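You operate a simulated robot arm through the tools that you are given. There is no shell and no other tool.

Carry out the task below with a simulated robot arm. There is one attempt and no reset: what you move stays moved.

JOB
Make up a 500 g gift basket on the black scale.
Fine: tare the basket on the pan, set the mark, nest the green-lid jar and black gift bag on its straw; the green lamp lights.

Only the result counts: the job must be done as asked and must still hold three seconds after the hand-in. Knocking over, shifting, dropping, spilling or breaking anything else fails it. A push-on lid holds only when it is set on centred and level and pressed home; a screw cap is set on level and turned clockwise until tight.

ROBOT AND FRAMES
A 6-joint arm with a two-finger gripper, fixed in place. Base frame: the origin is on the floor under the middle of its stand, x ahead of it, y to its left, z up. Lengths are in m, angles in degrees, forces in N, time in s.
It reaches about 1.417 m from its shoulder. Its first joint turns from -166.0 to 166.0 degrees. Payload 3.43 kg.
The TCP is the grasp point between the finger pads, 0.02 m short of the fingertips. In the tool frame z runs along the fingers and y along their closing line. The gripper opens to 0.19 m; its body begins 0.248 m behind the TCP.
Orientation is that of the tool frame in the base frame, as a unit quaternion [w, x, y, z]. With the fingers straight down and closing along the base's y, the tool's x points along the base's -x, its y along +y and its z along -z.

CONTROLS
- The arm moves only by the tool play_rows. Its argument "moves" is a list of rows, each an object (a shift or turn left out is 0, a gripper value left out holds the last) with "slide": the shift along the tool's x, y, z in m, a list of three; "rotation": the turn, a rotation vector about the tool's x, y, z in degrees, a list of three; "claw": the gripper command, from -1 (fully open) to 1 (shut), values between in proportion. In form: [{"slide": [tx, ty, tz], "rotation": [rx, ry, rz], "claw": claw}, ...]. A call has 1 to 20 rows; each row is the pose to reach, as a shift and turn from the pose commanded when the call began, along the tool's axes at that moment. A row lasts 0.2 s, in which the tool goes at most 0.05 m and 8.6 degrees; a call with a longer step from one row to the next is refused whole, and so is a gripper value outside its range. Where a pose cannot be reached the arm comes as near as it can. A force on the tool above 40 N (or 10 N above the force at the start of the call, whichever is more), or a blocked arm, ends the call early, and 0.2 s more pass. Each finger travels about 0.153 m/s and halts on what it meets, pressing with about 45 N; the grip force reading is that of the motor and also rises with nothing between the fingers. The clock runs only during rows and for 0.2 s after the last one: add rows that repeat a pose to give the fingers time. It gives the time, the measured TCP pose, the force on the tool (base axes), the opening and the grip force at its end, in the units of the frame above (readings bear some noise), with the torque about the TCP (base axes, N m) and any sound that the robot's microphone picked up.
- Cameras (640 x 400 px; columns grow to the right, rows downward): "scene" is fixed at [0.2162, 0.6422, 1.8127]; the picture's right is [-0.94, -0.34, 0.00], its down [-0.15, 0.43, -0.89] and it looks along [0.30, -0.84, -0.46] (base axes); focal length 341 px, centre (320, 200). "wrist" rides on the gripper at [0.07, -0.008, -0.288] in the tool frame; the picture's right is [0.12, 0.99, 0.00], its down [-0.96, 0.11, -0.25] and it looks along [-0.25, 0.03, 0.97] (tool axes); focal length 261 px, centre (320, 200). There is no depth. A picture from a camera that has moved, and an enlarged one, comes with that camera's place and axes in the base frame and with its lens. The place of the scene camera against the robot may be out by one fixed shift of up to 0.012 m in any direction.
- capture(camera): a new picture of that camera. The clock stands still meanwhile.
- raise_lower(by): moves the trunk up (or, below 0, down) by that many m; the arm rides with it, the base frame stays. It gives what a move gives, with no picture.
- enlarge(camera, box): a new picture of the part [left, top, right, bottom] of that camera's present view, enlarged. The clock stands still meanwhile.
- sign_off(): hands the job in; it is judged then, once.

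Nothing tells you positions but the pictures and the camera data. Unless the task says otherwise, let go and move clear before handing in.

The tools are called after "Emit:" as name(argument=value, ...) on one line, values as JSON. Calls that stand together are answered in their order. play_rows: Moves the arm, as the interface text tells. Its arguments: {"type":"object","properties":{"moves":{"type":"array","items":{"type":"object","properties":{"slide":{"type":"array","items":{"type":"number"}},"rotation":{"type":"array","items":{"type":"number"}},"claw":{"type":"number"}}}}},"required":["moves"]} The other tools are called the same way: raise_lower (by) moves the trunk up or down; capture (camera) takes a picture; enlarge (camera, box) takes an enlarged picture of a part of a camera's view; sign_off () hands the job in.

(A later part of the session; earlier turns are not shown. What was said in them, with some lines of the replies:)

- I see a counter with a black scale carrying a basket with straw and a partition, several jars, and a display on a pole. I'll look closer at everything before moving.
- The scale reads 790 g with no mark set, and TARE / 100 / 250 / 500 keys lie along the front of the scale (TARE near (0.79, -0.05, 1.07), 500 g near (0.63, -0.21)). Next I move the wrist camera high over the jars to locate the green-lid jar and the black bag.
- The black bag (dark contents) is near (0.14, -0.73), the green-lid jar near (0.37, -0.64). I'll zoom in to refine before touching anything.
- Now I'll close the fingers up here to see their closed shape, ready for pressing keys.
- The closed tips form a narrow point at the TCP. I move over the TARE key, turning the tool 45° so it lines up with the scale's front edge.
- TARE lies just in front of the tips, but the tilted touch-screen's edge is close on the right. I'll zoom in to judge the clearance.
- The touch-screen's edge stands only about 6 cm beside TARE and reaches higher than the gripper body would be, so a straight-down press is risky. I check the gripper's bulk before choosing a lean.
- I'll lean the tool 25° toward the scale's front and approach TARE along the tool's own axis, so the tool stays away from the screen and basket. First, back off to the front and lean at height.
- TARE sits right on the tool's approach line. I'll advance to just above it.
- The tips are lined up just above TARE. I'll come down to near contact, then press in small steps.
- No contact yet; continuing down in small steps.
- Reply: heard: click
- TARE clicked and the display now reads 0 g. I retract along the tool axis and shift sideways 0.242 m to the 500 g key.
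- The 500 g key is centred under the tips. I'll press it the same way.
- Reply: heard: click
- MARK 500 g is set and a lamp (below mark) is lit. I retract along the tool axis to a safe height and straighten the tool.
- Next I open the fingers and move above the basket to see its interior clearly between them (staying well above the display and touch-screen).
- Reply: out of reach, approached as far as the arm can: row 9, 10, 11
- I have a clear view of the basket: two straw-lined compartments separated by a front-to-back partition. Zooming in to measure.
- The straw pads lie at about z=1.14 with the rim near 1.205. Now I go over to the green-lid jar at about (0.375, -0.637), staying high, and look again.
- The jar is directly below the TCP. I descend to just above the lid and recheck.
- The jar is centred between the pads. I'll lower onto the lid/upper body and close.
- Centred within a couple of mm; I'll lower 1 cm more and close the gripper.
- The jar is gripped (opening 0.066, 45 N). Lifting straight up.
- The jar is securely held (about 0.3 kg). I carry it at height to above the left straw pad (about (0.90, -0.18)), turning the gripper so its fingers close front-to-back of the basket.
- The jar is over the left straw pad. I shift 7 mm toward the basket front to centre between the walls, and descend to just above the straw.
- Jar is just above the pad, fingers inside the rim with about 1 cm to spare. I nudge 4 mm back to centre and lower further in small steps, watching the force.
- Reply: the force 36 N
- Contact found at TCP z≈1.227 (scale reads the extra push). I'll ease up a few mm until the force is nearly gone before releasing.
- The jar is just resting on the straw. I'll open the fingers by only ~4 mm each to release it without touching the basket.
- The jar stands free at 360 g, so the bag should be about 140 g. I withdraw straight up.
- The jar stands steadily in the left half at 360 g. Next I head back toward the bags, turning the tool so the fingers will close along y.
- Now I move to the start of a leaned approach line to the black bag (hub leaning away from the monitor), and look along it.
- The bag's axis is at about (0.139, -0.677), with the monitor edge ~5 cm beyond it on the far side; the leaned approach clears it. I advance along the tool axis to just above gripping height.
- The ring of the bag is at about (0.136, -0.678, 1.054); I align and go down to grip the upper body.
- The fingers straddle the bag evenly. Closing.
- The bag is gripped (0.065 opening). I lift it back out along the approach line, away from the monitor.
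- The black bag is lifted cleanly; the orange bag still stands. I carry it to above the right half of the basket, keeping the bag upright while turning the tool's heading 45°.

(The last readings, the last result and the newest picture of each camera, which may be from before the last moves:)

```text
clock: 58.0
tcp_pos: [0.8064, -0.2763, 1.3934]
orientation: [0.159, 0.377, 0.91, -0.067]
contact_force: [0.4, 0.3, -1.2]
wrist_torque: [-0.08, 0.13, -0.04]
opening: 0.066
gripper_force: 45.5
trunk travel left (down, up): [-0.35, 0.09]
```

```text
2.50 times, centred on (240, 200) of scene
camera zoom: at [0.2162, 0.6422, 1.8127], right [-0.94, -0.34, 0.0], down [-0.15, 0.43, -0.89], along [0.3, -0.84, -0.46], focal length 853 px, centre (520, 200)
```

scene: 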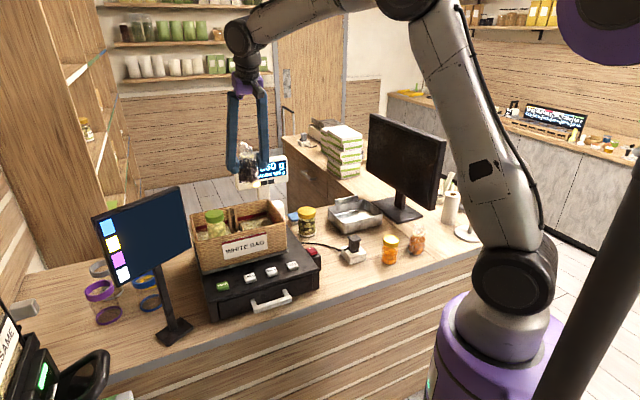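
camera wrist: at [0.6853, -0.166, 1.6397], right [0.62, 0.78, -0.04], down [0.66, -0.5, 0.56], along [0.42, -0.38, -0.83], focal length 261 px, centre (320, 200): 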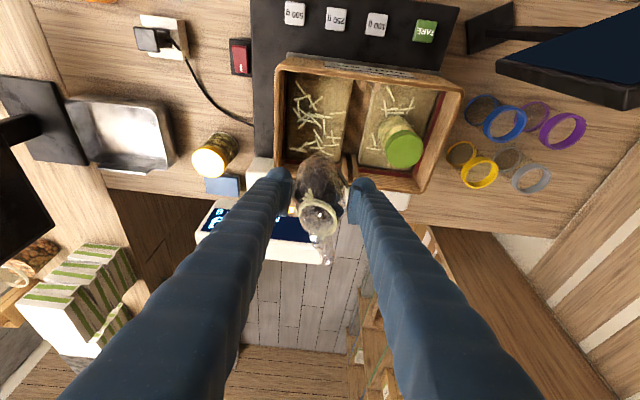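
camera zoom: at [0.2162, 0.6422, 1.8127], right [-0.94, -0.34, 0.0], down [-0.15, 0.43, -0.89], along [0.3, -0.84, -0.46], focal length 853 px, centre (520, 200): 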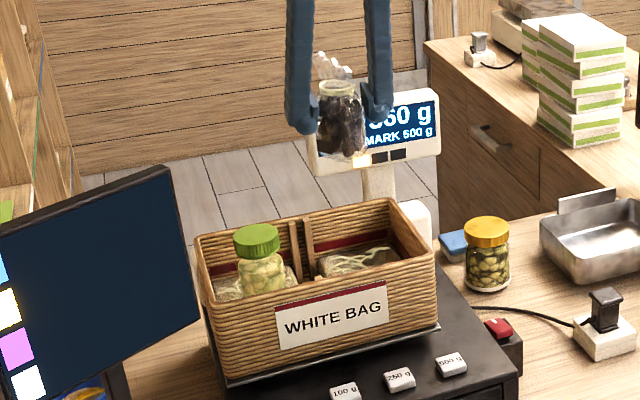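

The bag hangs upright over the right straw pad with clearance to the rim and jar. I descend vertically to just above the straw.

Emit:
play_rows(moves=[{"slide": [0.0137, 0, 0.0376], "claw": 1}, {"slide": [0.0274, 0, 0.0752], "claw": 1}, {"slide": [0.0393, 0, 0.1081], "claw": 1}, {"slide": [0.0465, 0, 0.1278], "claw": 1}, {"slide": [0.0489, 0, 0.1344], "claw": 1}])

Emit:
enlarge(camera="wrist", box=[250, 40, 470, 220])

Emit:
enlarge(camera="scene", box=[160, 140, 320, 260])

```text
clock: 59.2
tcp_pos: [0.8036, -0.2792, 1.2516]
orientation: [0.159, 0.377, 0.91, -0.067]
contact_force: [-0.5, -0.5, -1.0]
wrist_torque: [-0.01, 0.05, 0.01]
opening: 0.0653
gripper_force: 44.9
trunk travel left (down, up): [-0.35, 0.09]
```

```text
2.22 times, centred on (360, 130) of wrist
camera zoom: at [0.6809, -0.1686, 1.4979], right [0.62, 0.78, -0.04], down [0.66, -0.5, 0.56], along [0.42, -0.38, -0.83], focal length 579 px, centre (231, 356)
```

zoom: 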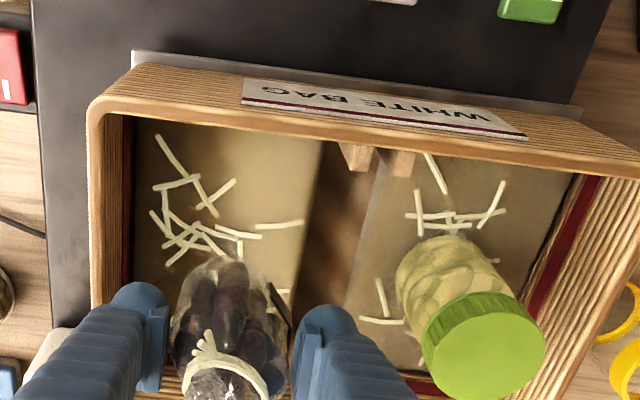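

```text
3.33 times, centred on (240, 200) of scene
camera zoom: at [0.2162, 0.6422, 1.8127], right [-0.94, -0.34, 0.0], down [-0.15, 0.43, -0.89], along [0.3, -0.84, -0.46], focal length 1138 px, centre (587, 200)
```

zoom: 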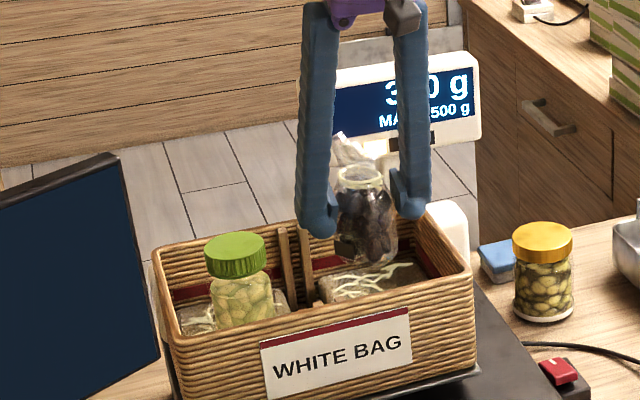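

Clear of both rim and jar. I nudge 3 mm toward the basket's middle and lower carefully.

Emit:
play_rows(moves=[{"slide": [0.0014, 0.003, 0.0038], "claw": 1}, {"slide": [0.0034, 0.003, 0.0094], "claw": 1}, {"slide": [0.0048, 0.003, 0.0132], "claw": 1}, {"slide": [0.0058, 0.003, 0.016], "claw": 1}])

Emit:
enlarge(camera="scene", box=[160, 140, 320, 260])

```text
clock: 60.2
tcp_pos: [0.8041, -0.2755, 1.2364]
orientation: [0.16, 0.378, 0.91, -0.066]
contact_force: [-0.4, -0.3, -1.2]
wrist_torque: [0.01, -0.02, 0.02]
opening: 0.0656
gripper_force: 45.1
trunk travel left (down, up): [-0.35, 0.09]
```

```text
3.33 times, centred on (240, 200) of scene
camera zoom: at [0.2162, 0.6422, 1.8127], right [-0.94, -0.34, 0.0], down [-0.15, 0.43, -0.89], along [0.3, -0.84, -0.46], focal length 1138 px, centre (587, 200)
```

zoom: 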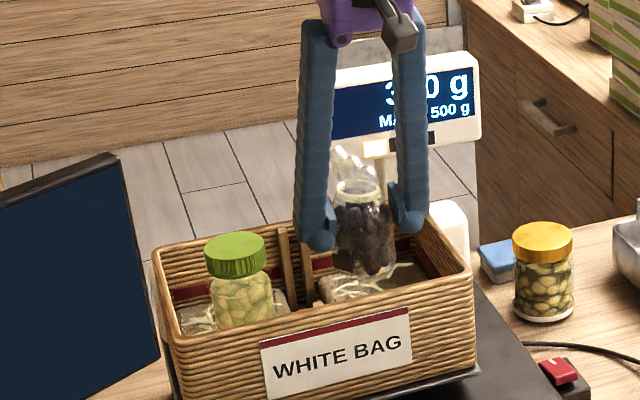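

Emit:
play_rows(moves=[{"slide": [0.0007, 0, 0.0019], "claw": 1}, {"slide": [0.0014, 0, 0.0038], "claw": 1}, {"slide": [0.0019, 0, 0.0052], "claw": 1}, {"slide": [0.0019, 0, 0.0052], "claw": 1}])

Emit:
enlarge(camera="scene", box=[160, 140, 320, 260])

```text
clock: 61.2
tcp_pos: [0.8063, -0.2768, 1.2283]
orientation: [0.159, 0.377, 0.91, -0.066]
contact_force: [0.7, 0.4, -1.8]
wrist_torque: [0.06, -0.01, -0.01]
opening: 0.0652
gripper_force: 44.9
trunk travel left (down, up): [-0.35, 0.09]
```

```text
3.33 times, centred on (240, 200) of scene
camera zoom: at [0.2162, 0.6422, 1.8127], right [-0.94, -0.34, 0.0], down [-0.15, 0.43, -0.89], along [0.3, -0.84, -0.46], focal length 1138 px, centre (587, 200)
```

zoom: 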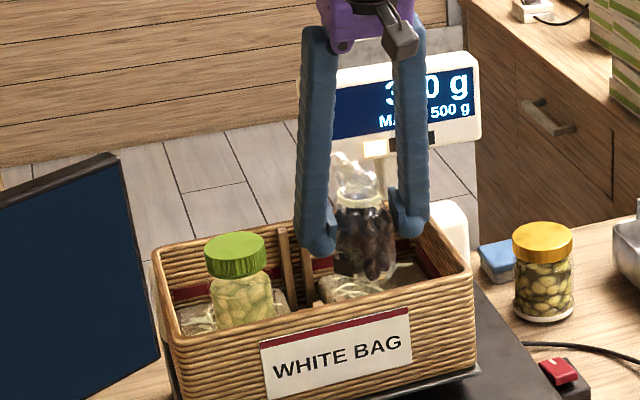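

Still hanging free (force about -1.8 N). Lowering in 1–2 mm steps.

Emit:
play_rows(moves=[{"slide": [0.0005, 0, 0.0014], "claw": 1}, {"slide": [0.001, 0, 0.0028], "claw": 1}, {"slide": [0.001, 0, 0.0028], "claw": 1}])

Emit:
enlarge(camera="scene", box=[200, 140, 320, 260])

```text
clock: 62.0
tcp_pos: [0.805, -0.2785, 1.2264]
orientation: [0.161, 0.376, 0.91, -0.066]
contact_force: [0.2, 0.1, -1.3]
wrist_torque: [0.02, 0.03, 0.0]
opening: 0.0653
gripper_force: 44.9
trunk travel left (down, up): [-0.35, 0.09]
```

```text
3.33 times, centred on (260, 200) of scene
camera zoom: at [0.2162, 0.6422, 1.8127], right [-0.94, -0.34, 0.0], down [-0.15, 0.43, -0.89], along [0.3, -0.84, -0.46], focal length 1138 px, centre (520, 200)
```

zoom: 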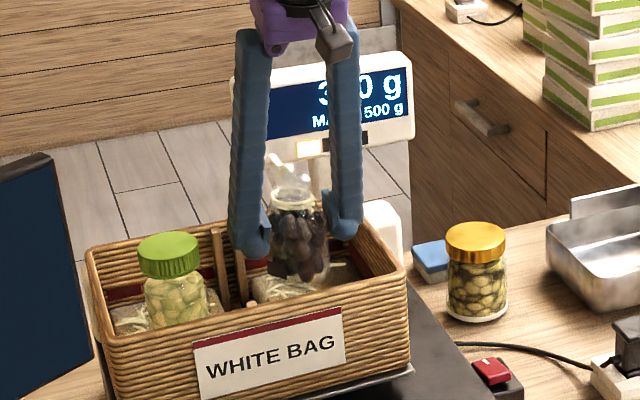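

Emit:
play_rows(moves=[{"slide": [0.0005, 0, 0.0014], "claw": 1}, {"slide": [0.001, 0, 0.0028], "claw": 1}, {"slide": [0.001, 0, 0.0028], "claw": 1}])

Emit:
enlarge(camera="wrist", box=[250, 90, 400, 230])

```text
clock: 62.8
tcp_pos: [0.8052, -0.2775, 1.2243]
orientation: [0.16, 0.377, 0.91, -0.067]
contact_force: [-0.8, 0.5, -0.2]
wrist_torque: [0.03, 0.02, 0.01]
opening: 0.0654
gripper_force: 45.2
trunk travel left (down, up): [-0.35, 0.09]
```

```text
2.86 times, centred on (325, 160) of wrist
camera zoom: at [0.6833, -0.1668, 1.4705], right [0.62, 0.78, -0.04], down [0.66, -0.5, 0.56], along [0.42, -0.38, -0.83], focal length 745 px, centre (306, 314)
```

zoom: 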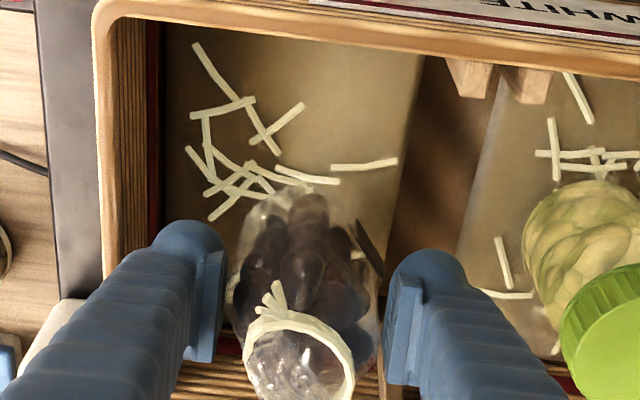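

Emit:
play_rows(moves=[{"slide": [0.0005, 0, 0.0014], "claw": 1}, {"slide": [0.0007, 0, 0.0019], "claw": 1}, {"slide": [0.0007, 0, 0.0019], "claw": 1}])

Emit:
enlarge(camera="scene", box=[220, 150, 300, 230])

```text
clock: 63.6
tcp_pos: [0.805, -0.2769, 1.2222]
orientation: [0.161, 0.377, 0.91, -0.067]
contact_force: [0.0, -0.1, -1.0]
wrist_torque: [-0.01, 0.01, 0.0]
opening: 0.0654
gripper_force: 44.8
trunk travel left (down, up): [-0.35, 0.09]
```

```text
5.00 times, centred on (260, 190) of scene
camera zoom: at [0.2162, 0.6422, 1.8127], right [-0.94, -0.34, 0.0], down [-0.15, 0.43, -0.89], along [0.3, -0.84, -0.46], focal length 1706 px, centre (620, 250)
```

zoom: 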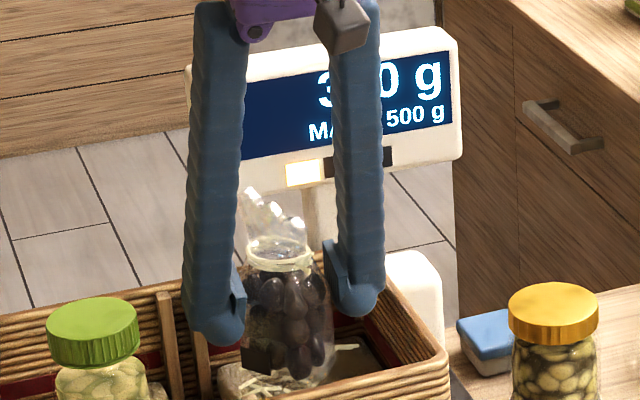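

Emit:
play_rows(moves=[{"slide": [0.0007, 0, 0.0019], "claw": 1}, {"slide": [0.0012, 0, 0.0033], "claw": 1}, {"slide": [0.0012, 0, 0.0033], "claw": 1}])

Emit:
enlarge(camera="scene", box=[220, 150, 300, 230])

```text
clock: 64.4
tcp_pos: [0.8058, -0.2756, 1.2182]
orientation: [0.161, 0.377, 0.91, -0.066]
contact_force: [-0.1, -0.3, -0.9]
wrist_torque: [0.01, -0.05, -0.01]
opening: 0.0654
gripper_force: 45.0
trunk travel left (down, up): [-0.35, 0.09]
```

```text
5.00 times, centred on (260, 190) of scene
camera zoom: at [0.2162, 0.6422, 1.8127], right [-0.94, -0.34, 0.0], down [-0.15, 0.43, -0.89], along [0.3, -0.84, -0.46], focal length 1706 px, centre (620, 250)
```

zoom: 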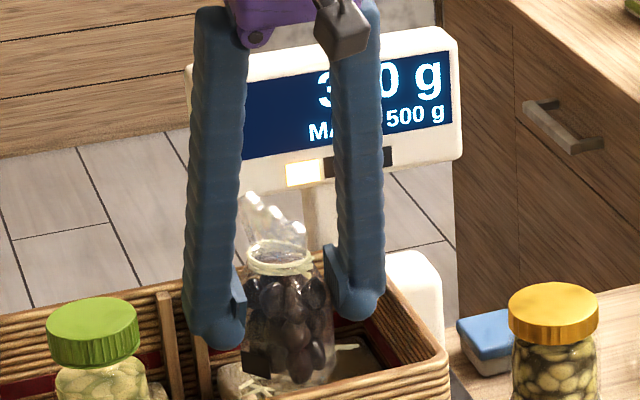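

Emit:
play_rows(moves=[{"slide": [0.0007, 0, 0.0019], "claw": 1}, {"slide": [0.0012, 0, 0.0033], "claw": 1}, {"slide": [0.0012, 0, 0.0033], "claw": 1}])

Emit:
enlarge(camera="scene", box=[220, 150, 300, 230])

Emit:
enlarge(camera="wrist", box=[250, 90, 400, 230])

```text
clock: 65.2
tcp_pos: [0.8047, -0.2776, 1.2161]
orientation: [0.16, 0.377, 0.91, -0.067]
contact_force: [0.8, 0.0, -0.8]
wrist_torque: [0.02, 0.02, 0.01]
opening: 0.0653
gripper_force: 45.1
trunk travel left (down, up): [-0.35, 0.09]
```

```text
5.00 times, centred on (260, 190) of scene
camera zoom: at [0.2162, 0.6422, 1.8127], right [-0.94, -0.34, 0.0], down [-0.15, 0.43, -0.89], along [0.3, -0.84, -0.46], focal length 1706 px, centre (620, 250)
```

zoom: 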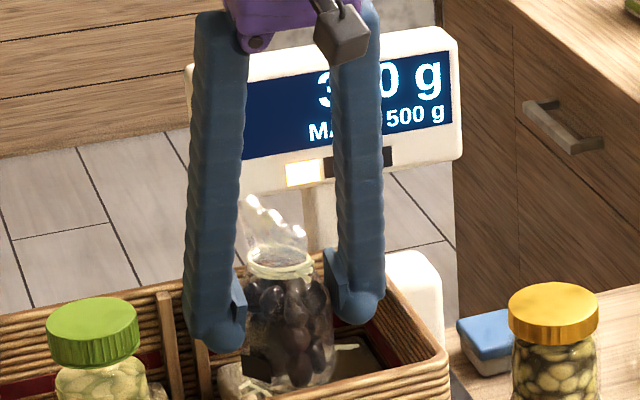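

```text
2.86 times, centred on (325, 160) of wrist
camera zoom: at [0.6838, -0.1666, 1.4619], right [0.62, 0.78, -0.04], down [0.66, -0.5, 0.56], along [0.42, -0.38, -0.83], focal length 745 px, centre (306, 314)
```

zoom: 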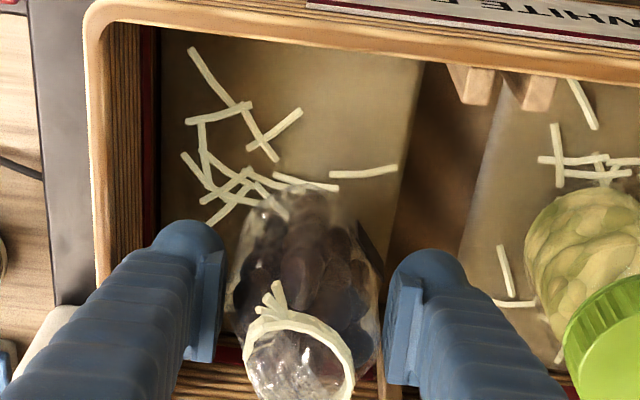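

Emit:
play_rows(moves=[{"slide": [0.0005, 0, 0.0014], "claw": 1}, {"slide": [0.001, 0, 0.0028], "claw": 1}, {"slide": [0.001, 0, 0.0028], "claw": 1}])

Emit:
enlarge(camera="scene", box=[220, 150, 300, 230])

```text
clock: 66.0
tcp_pos: [0.8047, -0.2761, 1.2122]
orientation: [0.16, 0.377, 0.91, -0.067]
contact_force: [-0.4, -0.6, -1.4]
wrist_torque: [0.03, 0.03, 0.02]
opening: 0.0657
gripper_force: 44.8
trunk travel left (down, up): [-0.35, 0.09]
```

```text
5.00 times, centred on (260, 190) of scene
camera zoom: at [0.2162, 0.6422, 1.8127], right [-0.94, -0.34, 0.0], down [-0.15, 0.43, -0.89], along [0.3, -0.84, -0.46], focal length 1706 px, centre (620, 250)
```

zoom: 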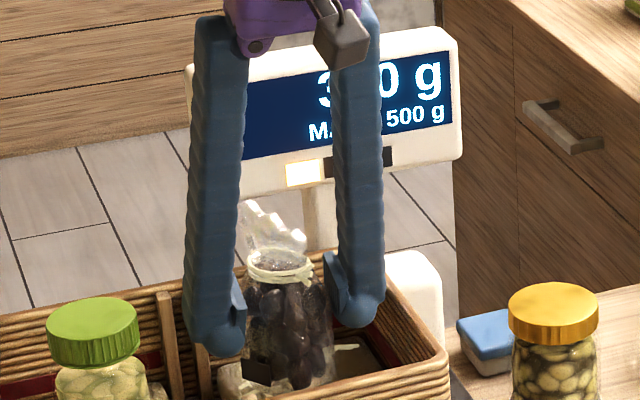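

Emit:
play_rows(moves=[{"slide": [0.0005, 0, 0.0014], "claw": 1}, {"slide": [0.001, 0, 0.0028], "claw": 1}, {"slide": [0.001, 0, 0.0028], "claw": 1}])

Emit:
enlarge(camera="scene", box=[220, 150, 300, 230])

```text
clock: 66.8
tcp_pos: [0.8055, -0.2762, 1.2096]
orientation: [0.16, 0.378, 0.909, -0.067]
contact_force: [-0.5, 0.7, -1.5]
wrist_torque: [0.02, 0.02, -0.04]
opening: 0.0652
gripper_force: 45.2
trunk travel left (down, up): [-0.35, 0.09]
```

```text
5.00 times, centred on (260, 190) of scene
camera zoom: at [0.2162, 0.6422, 1.8127], right [-0.94, -0.34, 0.0], down [-0.15, 0.43, -0.89], along [0.3, -0.84, -0.46], focal length 1706 px, centre (620, 250)
```

zoom: 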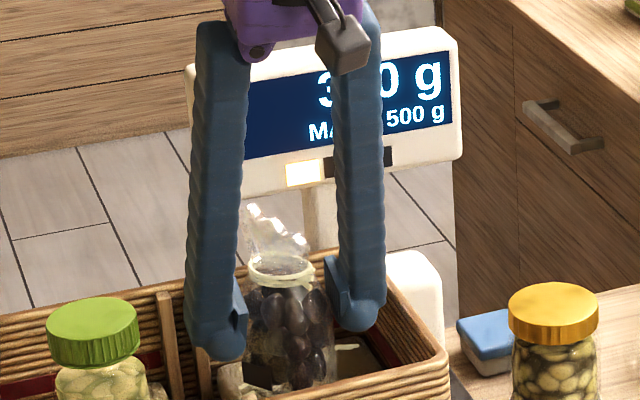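

Emit:
play_rows(moves=[{"slide": [0.0005, 0, 0.0014], "claw": 1}, {"slide": [0.001, 0, 0.0028], "claw": 1}, {"slide": [0.001, 0, 0.0028], "claw": 1}])

Emit:
enlarge(camera="scene", box=[220, 150, 300, 230])

Emit:
enlarge(camera="wrist", box=[250, 90, 400, 230])

```text
clock: 67.6
tcp_pos: [0.8042, -0.2766, 1.2066]
orientation: [0.16, 0.377, 0.91, -0.066]
contact_force: [0.0, -0.6, -0.3]
wrist_torque: [0.01, 0.01, -0.01]
opening: 0.0654
gripper_force: 45.0
trunk travel left (down, up): [-0.35, 0.09]
```

```text
5.00 times, centred on (260, 190) of scene
camera zoom: at [0.2162, 0.6422, 1.8127], right [-0.94, -0.34, 0.0], down [-0.15, 0.43, -0.89], along [0.3, -0.84, -0.46], focal length 1706 px, centre (620, 250)
```

zoom: 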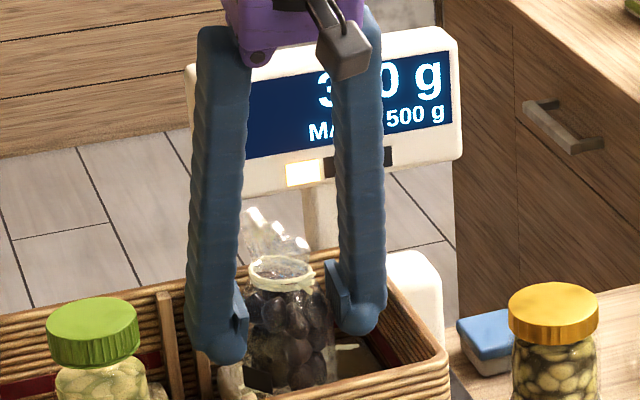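

```text
2.86 times, centred on (325, 160) of wrist
camera zoom: at [0.6834, -0.1665, 1.4525], right [0.62, 0.78, -0.04], down [0.66, -0.5, 0.56], along [0.42, -0.38, -0.83], focal length 745 px, centre (306, 314)
```

zoom: 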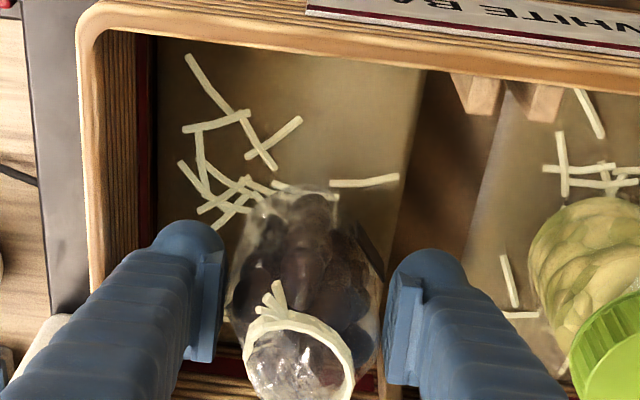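

Bag hasn't slipped in the grip; it is simply not at the straw yet. I keep lowering in small steps.

Emit:
play_rows(moves=[{"slide": [0.0005, 0, 0.0014], "claw": 1}, {"slide": [0.001, 0, 0.0028], "claw": 1}, {"slide": [0.001, 0, 0.0028], "claw": 1}])

Emit:
enlarge(camera="scene", box=[220, 150, 300, 230])

```text
clock: 68.4
tcp_pos: [0.8053, -0.2776, 1.2025]
orientation: [0.16, 0.376, 0.91, -0.066]
contact_force: [0.4, 0.9, -1.0]
wrist_torque: [0.02, 0.04, -0.04]
opening: 0.0655
gripper_force: 44.5
trunk travel left (down, up): [-0.35, 0.09]
```

```text
5.00 times, centred on (260, 190) of scene
camera zoom: at [0.2162, 0.6422, 1.8127], right [-0.94, -0.34, 0.0], down [-0.15, 0.43, -0.89], along [0.3, -0.84, -0.46], focal length 1706 px, centre (620, 250)
```

zoom: 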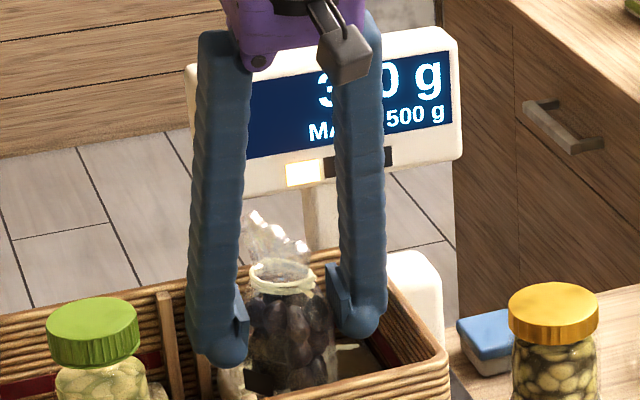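

Emit:
play_rows(moves=[{"slide": [0.0005, 0, 0.0014], "claw": 1}, {"slide": [0.001, 0, 0.0028], "claw": 1}, {"slide": [0.0014, 0, 0.0038], "claw": 1}, {"slide": [0.0014, 0, 0.0038], "claw": 1}])

Emit:
enlarge(camera="scene", box=[220, 150, 300, 230])

Emit:
capture(camera="wrist")

```text
clock: 69.4
tcp_pos: [0.8054, -0.2775, 1.2012]
orientation: [0.161, 0.377, 0.91, -0.067]
contact_force: [-0.2, -0.4, 14.1]
wrist_torque: [-0.33, 0.31, 0.02]
opening: 0.0652
gripper_force: 45.2
trunk travel left (down, up): [-0.35, 0.09]
```

```text
5.00 times, centred on (260, 190) of scene
camera zoom: at [0.2162, 0.6422, 1.8127], right [-0.94, -0.34, 0.0], down [-0.15, 0.43, -0.89], along [0.3, -0.84, -0.46], focal length 1706 px, centre (620, 250)
```

zoom: 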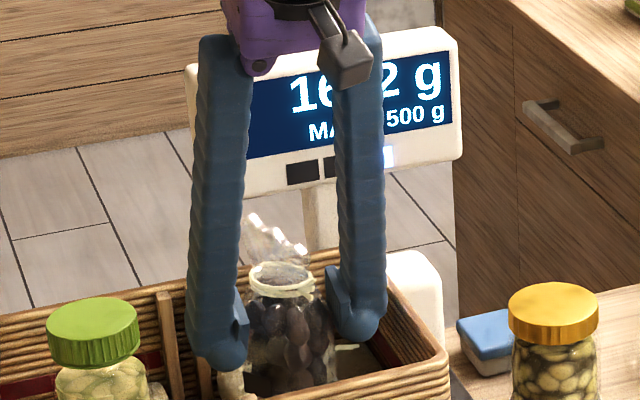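

```text
taken
camera wrist: at [0.6829, -0.1664, 1.4469], right [0.62, 0.78, -0.04], down [0.66, -0.5, 0.56], along [0.42, -0.38, -0.83], focal length 261 px, centre (320, 200)
```

wrist: 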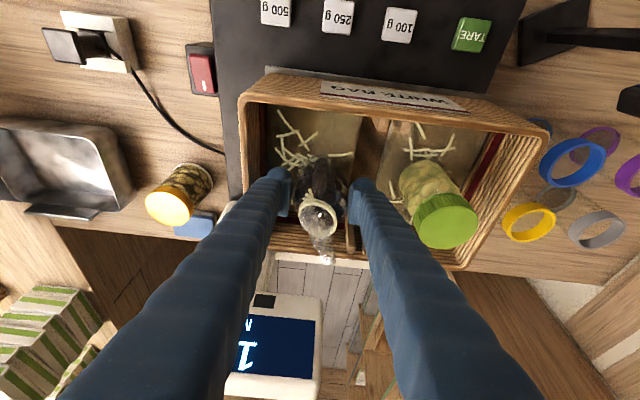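

Contact at TCP z≈1.201 (about 14 N). I ease up ~1.5 mm so the bag just rests, then check.

Emit:
play_rows(moves=[{"slide": [-0.0004, 0, -0.001], "claw": 1}, {"slide": [-0.0004, 0, -0.001], "claw": 1}])

Emit:
enlarge(camera="scene", box=[220, 150, 300, 230])

Emit:
enlarge(camera="wrist", box=[230, 80, 430, 240])

```text
clock: 70.0
tcp_pos: [0.8055, -0.2778, 1.2016]
orientation: [0.161, 0.377, 0.91, -0.067]
contact_force: [1.8, -3.6, 9.8]
wrist_torque: [-0.49, 0.0, 0.1]
opening: 0.0655
gripper_force: 45.5
trunk travel left (down, up): [-0.35, 0.09]
```

```text
5.00 times, centred on (260, 190) of scene
camera zoom: at [0.2162, 0.6422, 1.8127], right [-0.94, -0.34, 0.0], down [-0.15, 0.43, -0.89], along [0.3, -0.84, -0.46], focal length 1706 px, centre (620, 250)
```

zoom: 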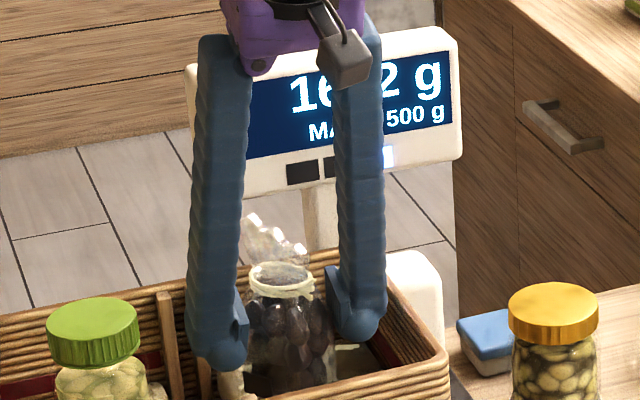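

```text
2.50 times, centred on (330, 160) of wrist
camera zoom: at [0.6834, -0.1664, 1.4471], right [0.62, 0.78, -0.04], down [0.66, -0.5, 0.56], along [0.42, -0.38, -0.83], focal length 652 px, centre (295, 300)
```

zoom: 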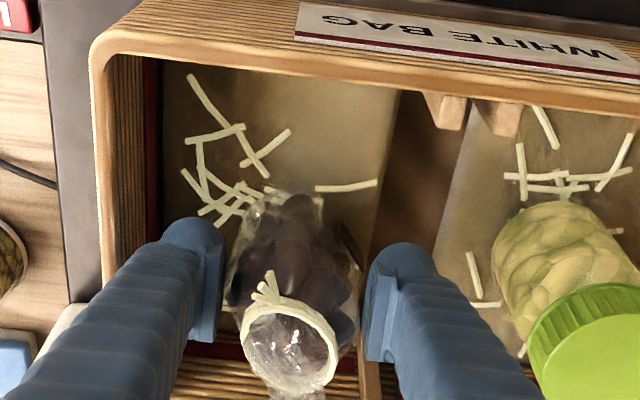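

Emit:
play_rows(moves=[{"slide": [-0.0004, 0, -0.001], "claw": 1}, {"slide": [-0.0005, 0, -0.0014], "claw": 1}, {"slide": [-0.0005, 0, -0.0014], "claw": 1}])

Emit:
enlarge(camera="scene", box=[220, 150, 300, 230])

```text
clock: 70.8
tcp_pos: [0.8041, -0.2766, 1.2]
orientation: [0.159, 0.378, 0.91, -0.067]
contact_force: [-0.9, 0.0, -1.0]
wrist_torque: [-0.01, -0.01, 0.01]
opening: 0.0655
gripper_force: 44.3
trunk travel left (down, up): [-0.35, 0.09]
```

```text
5.00 times, centred on (260, 190) of scene
camera zoom: at [0.2162, 0.6422, 1.8127], right [-0.94, -0.34, 0.0], down [-0.15, 0.43, -0.89], along [0.3, -0.84, -0.46], focal length 1706 px, centre (620, 250)
```

zoom: 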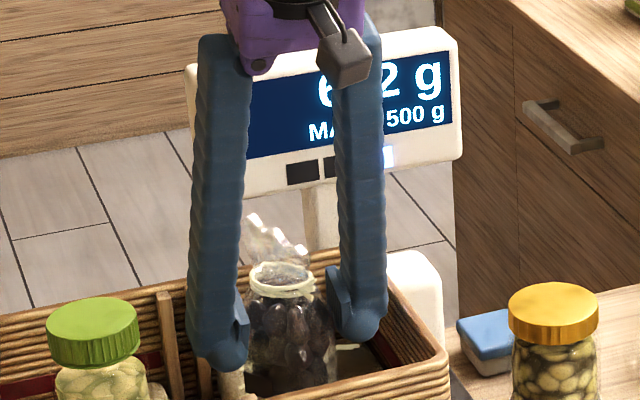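

The bag is just resting on the straw with nearly no load. I release by opening the fingers about 4 mm each.

Emit:
play_rows(moves=[{"slide": [0, 0, 0], "claw": 0.3}, {"slide": [0, 0, 0], "claw": 0.27}, {"slide": [0, 0, 0], "claw": 0.24}, {"slide": [0, 0, 0], "claw": 0.22}, {"slide": [0, 0, 0], "claw": 0.22}])

Emit:
enlarge(camera="scene", box=[200, 150, 300, 250])

Emit:
enlarge(camera="wrist", box=[230, 80, 430, 240])

```text
clock: 72.0
tcp_pos: [0.8063, -0.2772, 1.2026]
orientation: [0.161, 0.377, 0.91, -0.067]
contact_force: [-0.6, 0.3, -0.1]
wrist_torque: [0.0, 0.03, -0.01]
opening: 0.0741
gripper_force: 0.1
trunk travel left (down, up): [-0.35, 0.09]
```

```text
4.00 times, centred on (250, 200) of scene
camera zoom: at [0.2162, 0.6422, 1.8127], right [-0.94, -0.34, 0.0], down [-0.15, 0.43, -0.89], along [0.3, -0.84, -0.46], focal length 1365 px, centre (600, 200)
```

zoom: 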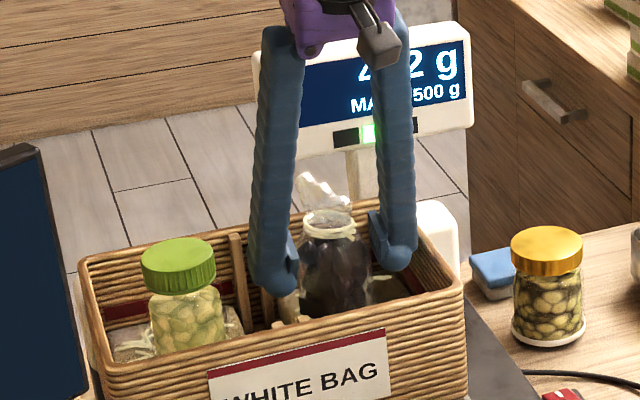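

```text
2.50 times, centred on (330, 160) of wrist
camera zoom: at [0.6836, -0.1663, 1.4483], right [0.62, 0.78, -0.04], down [0.66, -0.5, 0.56], along [0.42, -0.38, -0.83], focal length 652 px, centre (295, 300)
```

zoom: 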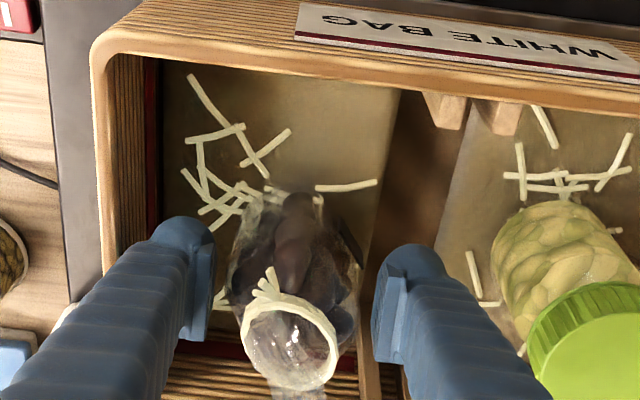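

The green lamp is lit with the bag standing on the straw. I withdraw the fingers slowly up along the tool axis.

Emit:
play_rows(moves=[{"slide": [0, 0, -0.008], "claw": 0.22}, {"slide": [0, 0, -0.02], "claw": 0.22}, {"slide": [0, 0, -0.04], "claw": 0.22}, {"slide": [0, 0, -0.065], "claw": 0.22}, {"slide": [0, 0, -0.095], "claw": 0.22}, {"slide": [0, 0, -0.135], "claw": 0.22}, {"slide": [0, 0, -0.175], "claw": 0.22}, {"slide": [0, 0, -0.215], "claw": 0.22}, {"slide": [0, 0, -0.255], "claw": 0.22}])

Emit:
capture(camera="scene")

Emit:
capture(camera="wrist")

```text
clock: 74.0
tcp_pos: [0.7406, -0.2176, 1.4407]
orientation: [0.16, 0.377, 0.91, -0.067]
contact_force: [0.5, 0.7, 0.2]
wrist_torque: [-0.02, -0.04, 0.02]
opening: 0.0741
gripper_force: 0.0
trunk travel left (down, up): [-0.35, 0.09]
```

```text
taken
```

scene: 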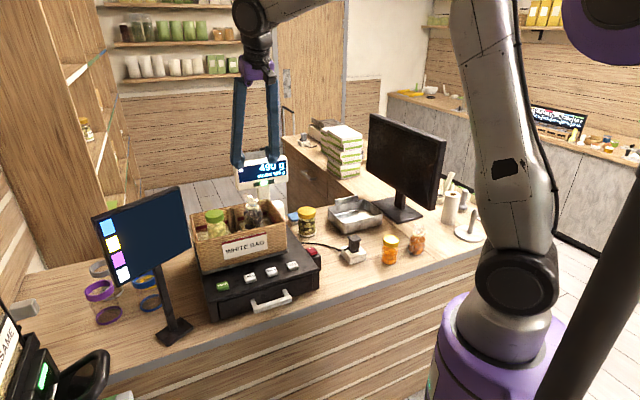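

```text
taken
camera wrist: at [0.6197, -0.1073, 1.6874], right [0.62, 0.78, -0.04], down [0.66, -0.5, 0.56], along [0.42, -0.38, -0.83], focal length 261 px, centre (320, 200)
```

wrist: 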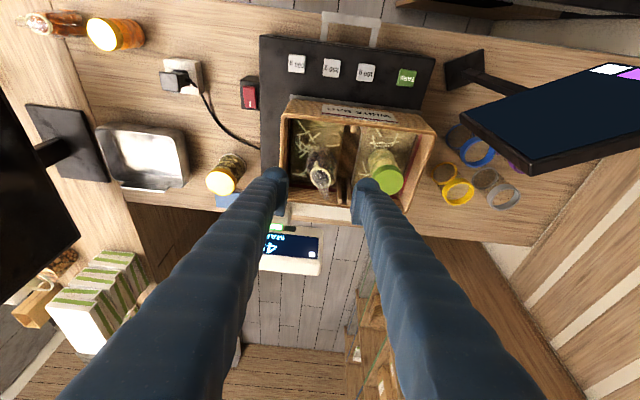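

Emit:
enlarge(camera="scene", box=[180, 140, 320, 280])

Emit:
enlarge(camera="wrist", box=[240, 80, 460, 280])

Emit:
enlarge(camera="scene", box=[320, 180, 500, 280])

```text
2.86 times, centred on (250, 210) of scene
camera zoom: at [0.2162, 0.6422, 1.8127], right [-0.94, -0.34, 0.0], down [-0.15, 0.43, -0.89], along [0.3, -0.84, -0.46], focal length 975 px, centre (520, 171)
```

zoom: 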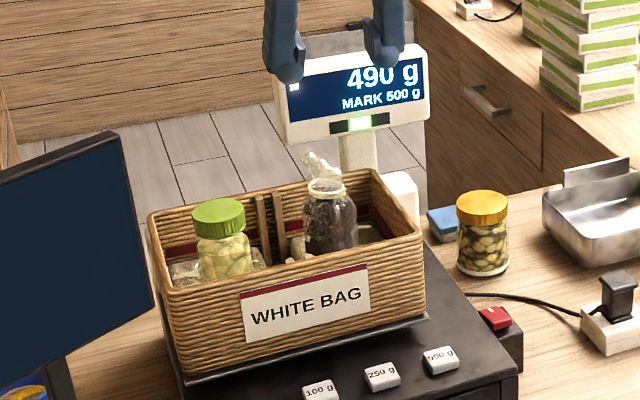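

```text
2.00 times, centred on (350, 180) of wrist
camera zoom: at [0.6197, -0.1073, 1.6874], right [0.62, 0.78, -0.04], down [0.66, -0.5, 0.56], along [0.42, -0.38, -0.83], focal length 521 px, centre (260, 240)
```

zoom: 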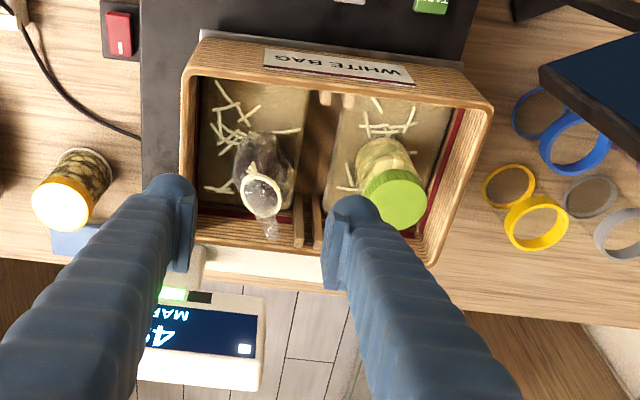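

```text
3.56 times, centred on (410, 230) of scene
camera zoom: at [0.2162, 0.6422, 1.8127], right [-0.94, -0.34, 0.0], down [-0.15, 0.43, -0.89], along [0.3, -0.84, -0.46], focal length 1213 px, centre (0, 93)
```

zoom: 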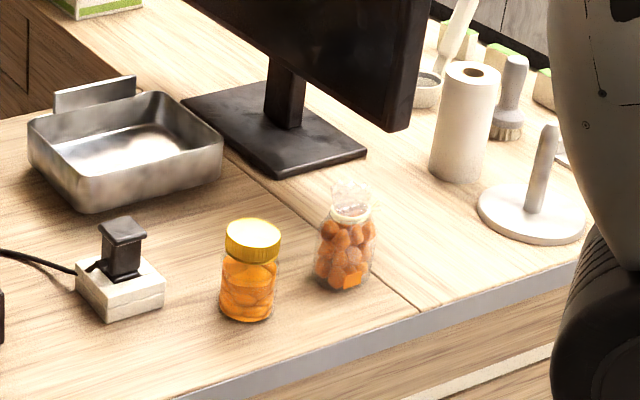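

The display reads 490 g steady with the green lamp lit; jar and bag both stand on the straw and nothing else has moved. I move the arm further clear and confirm the state holds.

Emit:
play_rows(moves=[{"slide": [0, -0.03, -0.03], "claw": 0.22}, {"slide": [0, -0.06, -0.06], "claw": 0.22}, {"slide": [0, -0.095, -0.08], "claw": 0.22}, {"slide": [0, -0.13, -0.09], "claw": 0.22}, {"slide": [0, -0.17, -0.09], "claw": 0.22}, {"slide": [0, -0.21, -0.09], "claw": 0.22}, {"slide": [0, -0.21, -0.09], "claw": 0.22}, {"slide": [0, -0.21, -0.09], "claw": 0.22}, {"slide": [0, -0.21, -0.09], "claw": 0.22}, {"slide": [0, -0.21, -0.09], "claw": 0.22}, {"slide": [0, -0.21, -0.09], "claw": 0.22}, {"slide": [0, -0.21, -0.09], "claw": 0.22}])

Emit:
enlarge(camera="scene", box=[180, 140, 320, 280])

Emit:
capture(camera="scene")

```text
clock: 76.6
tcp_pos: [0.5716, -0.3413, 1.5264]
orientation: [0.16, 0.377, 0.91, -0.067]
contact_force: [-0.3, 0.3, -0.2]
wrist_torque: [-0.01, -0.01, -0.01]
opening: 0.0741
gripper_force: 0.0
trunk travel left (down, up): [-0.35, 0.09]
```

```text
2.86 times, centred on (250, 210) of scene
camera zoom: at [0.2162, 0.6422, 1.8127], right [-0.94, -0.34, 0.0], down [-0.15, 0.43, -0.89], along [0.3, -0.84, -0.46], focal length 975 px, centre (520, 171)
```

zoom: 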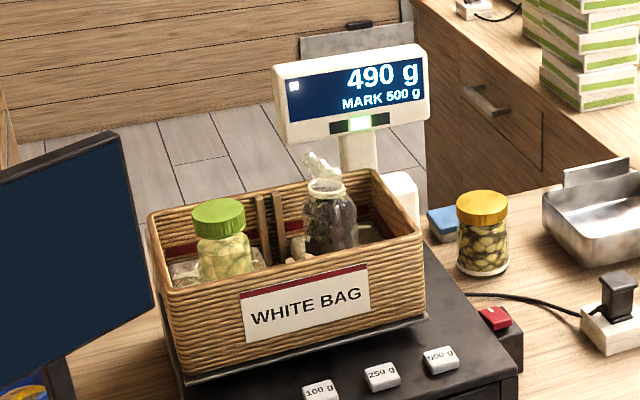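

```text
taken
```

scene: 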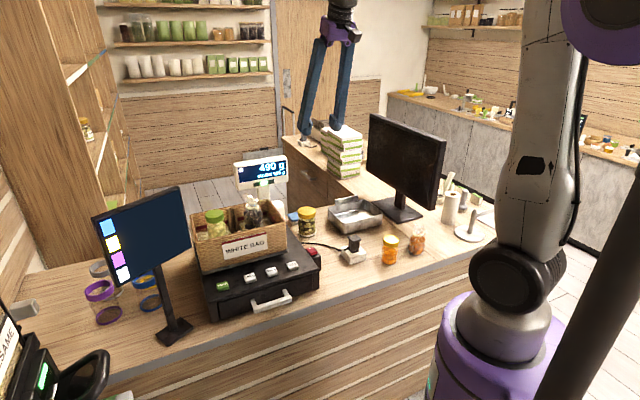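

The basket is tared, the mark is set at 500 g and the green lamp stays lit. The display holds steady at 490 g with the jar and black bag upright on the straw, and the arm is clear. Handing in.

Emit:
sign_off()

```text
The job is handed in.
```

The gift basket is made up and handed in. The scale reads 490 g, not exactly 500 g, but that is close enough to the 500 g mark for the green lamp to light.

- **Scale:** I tared the basket to 0 g and set the mark to 500 g.
- **Contents:** The green-lid jar (360 g) is on the left straw pad. The black gift bag, the one with the dark contents, is on the right pad. Both stand upright.
- **Surroundings:** In the pictures, nothing else on the counter was moved or knocked over. The arm had let go and was clear of the basket before I handed in.

The reading and lamp were steady in my last two pictures before hand-in, about 2.6 s apart; I did not look again afterwards. The basket's front is labelled "WHITE BAG"; I followed your instruction for the black one.
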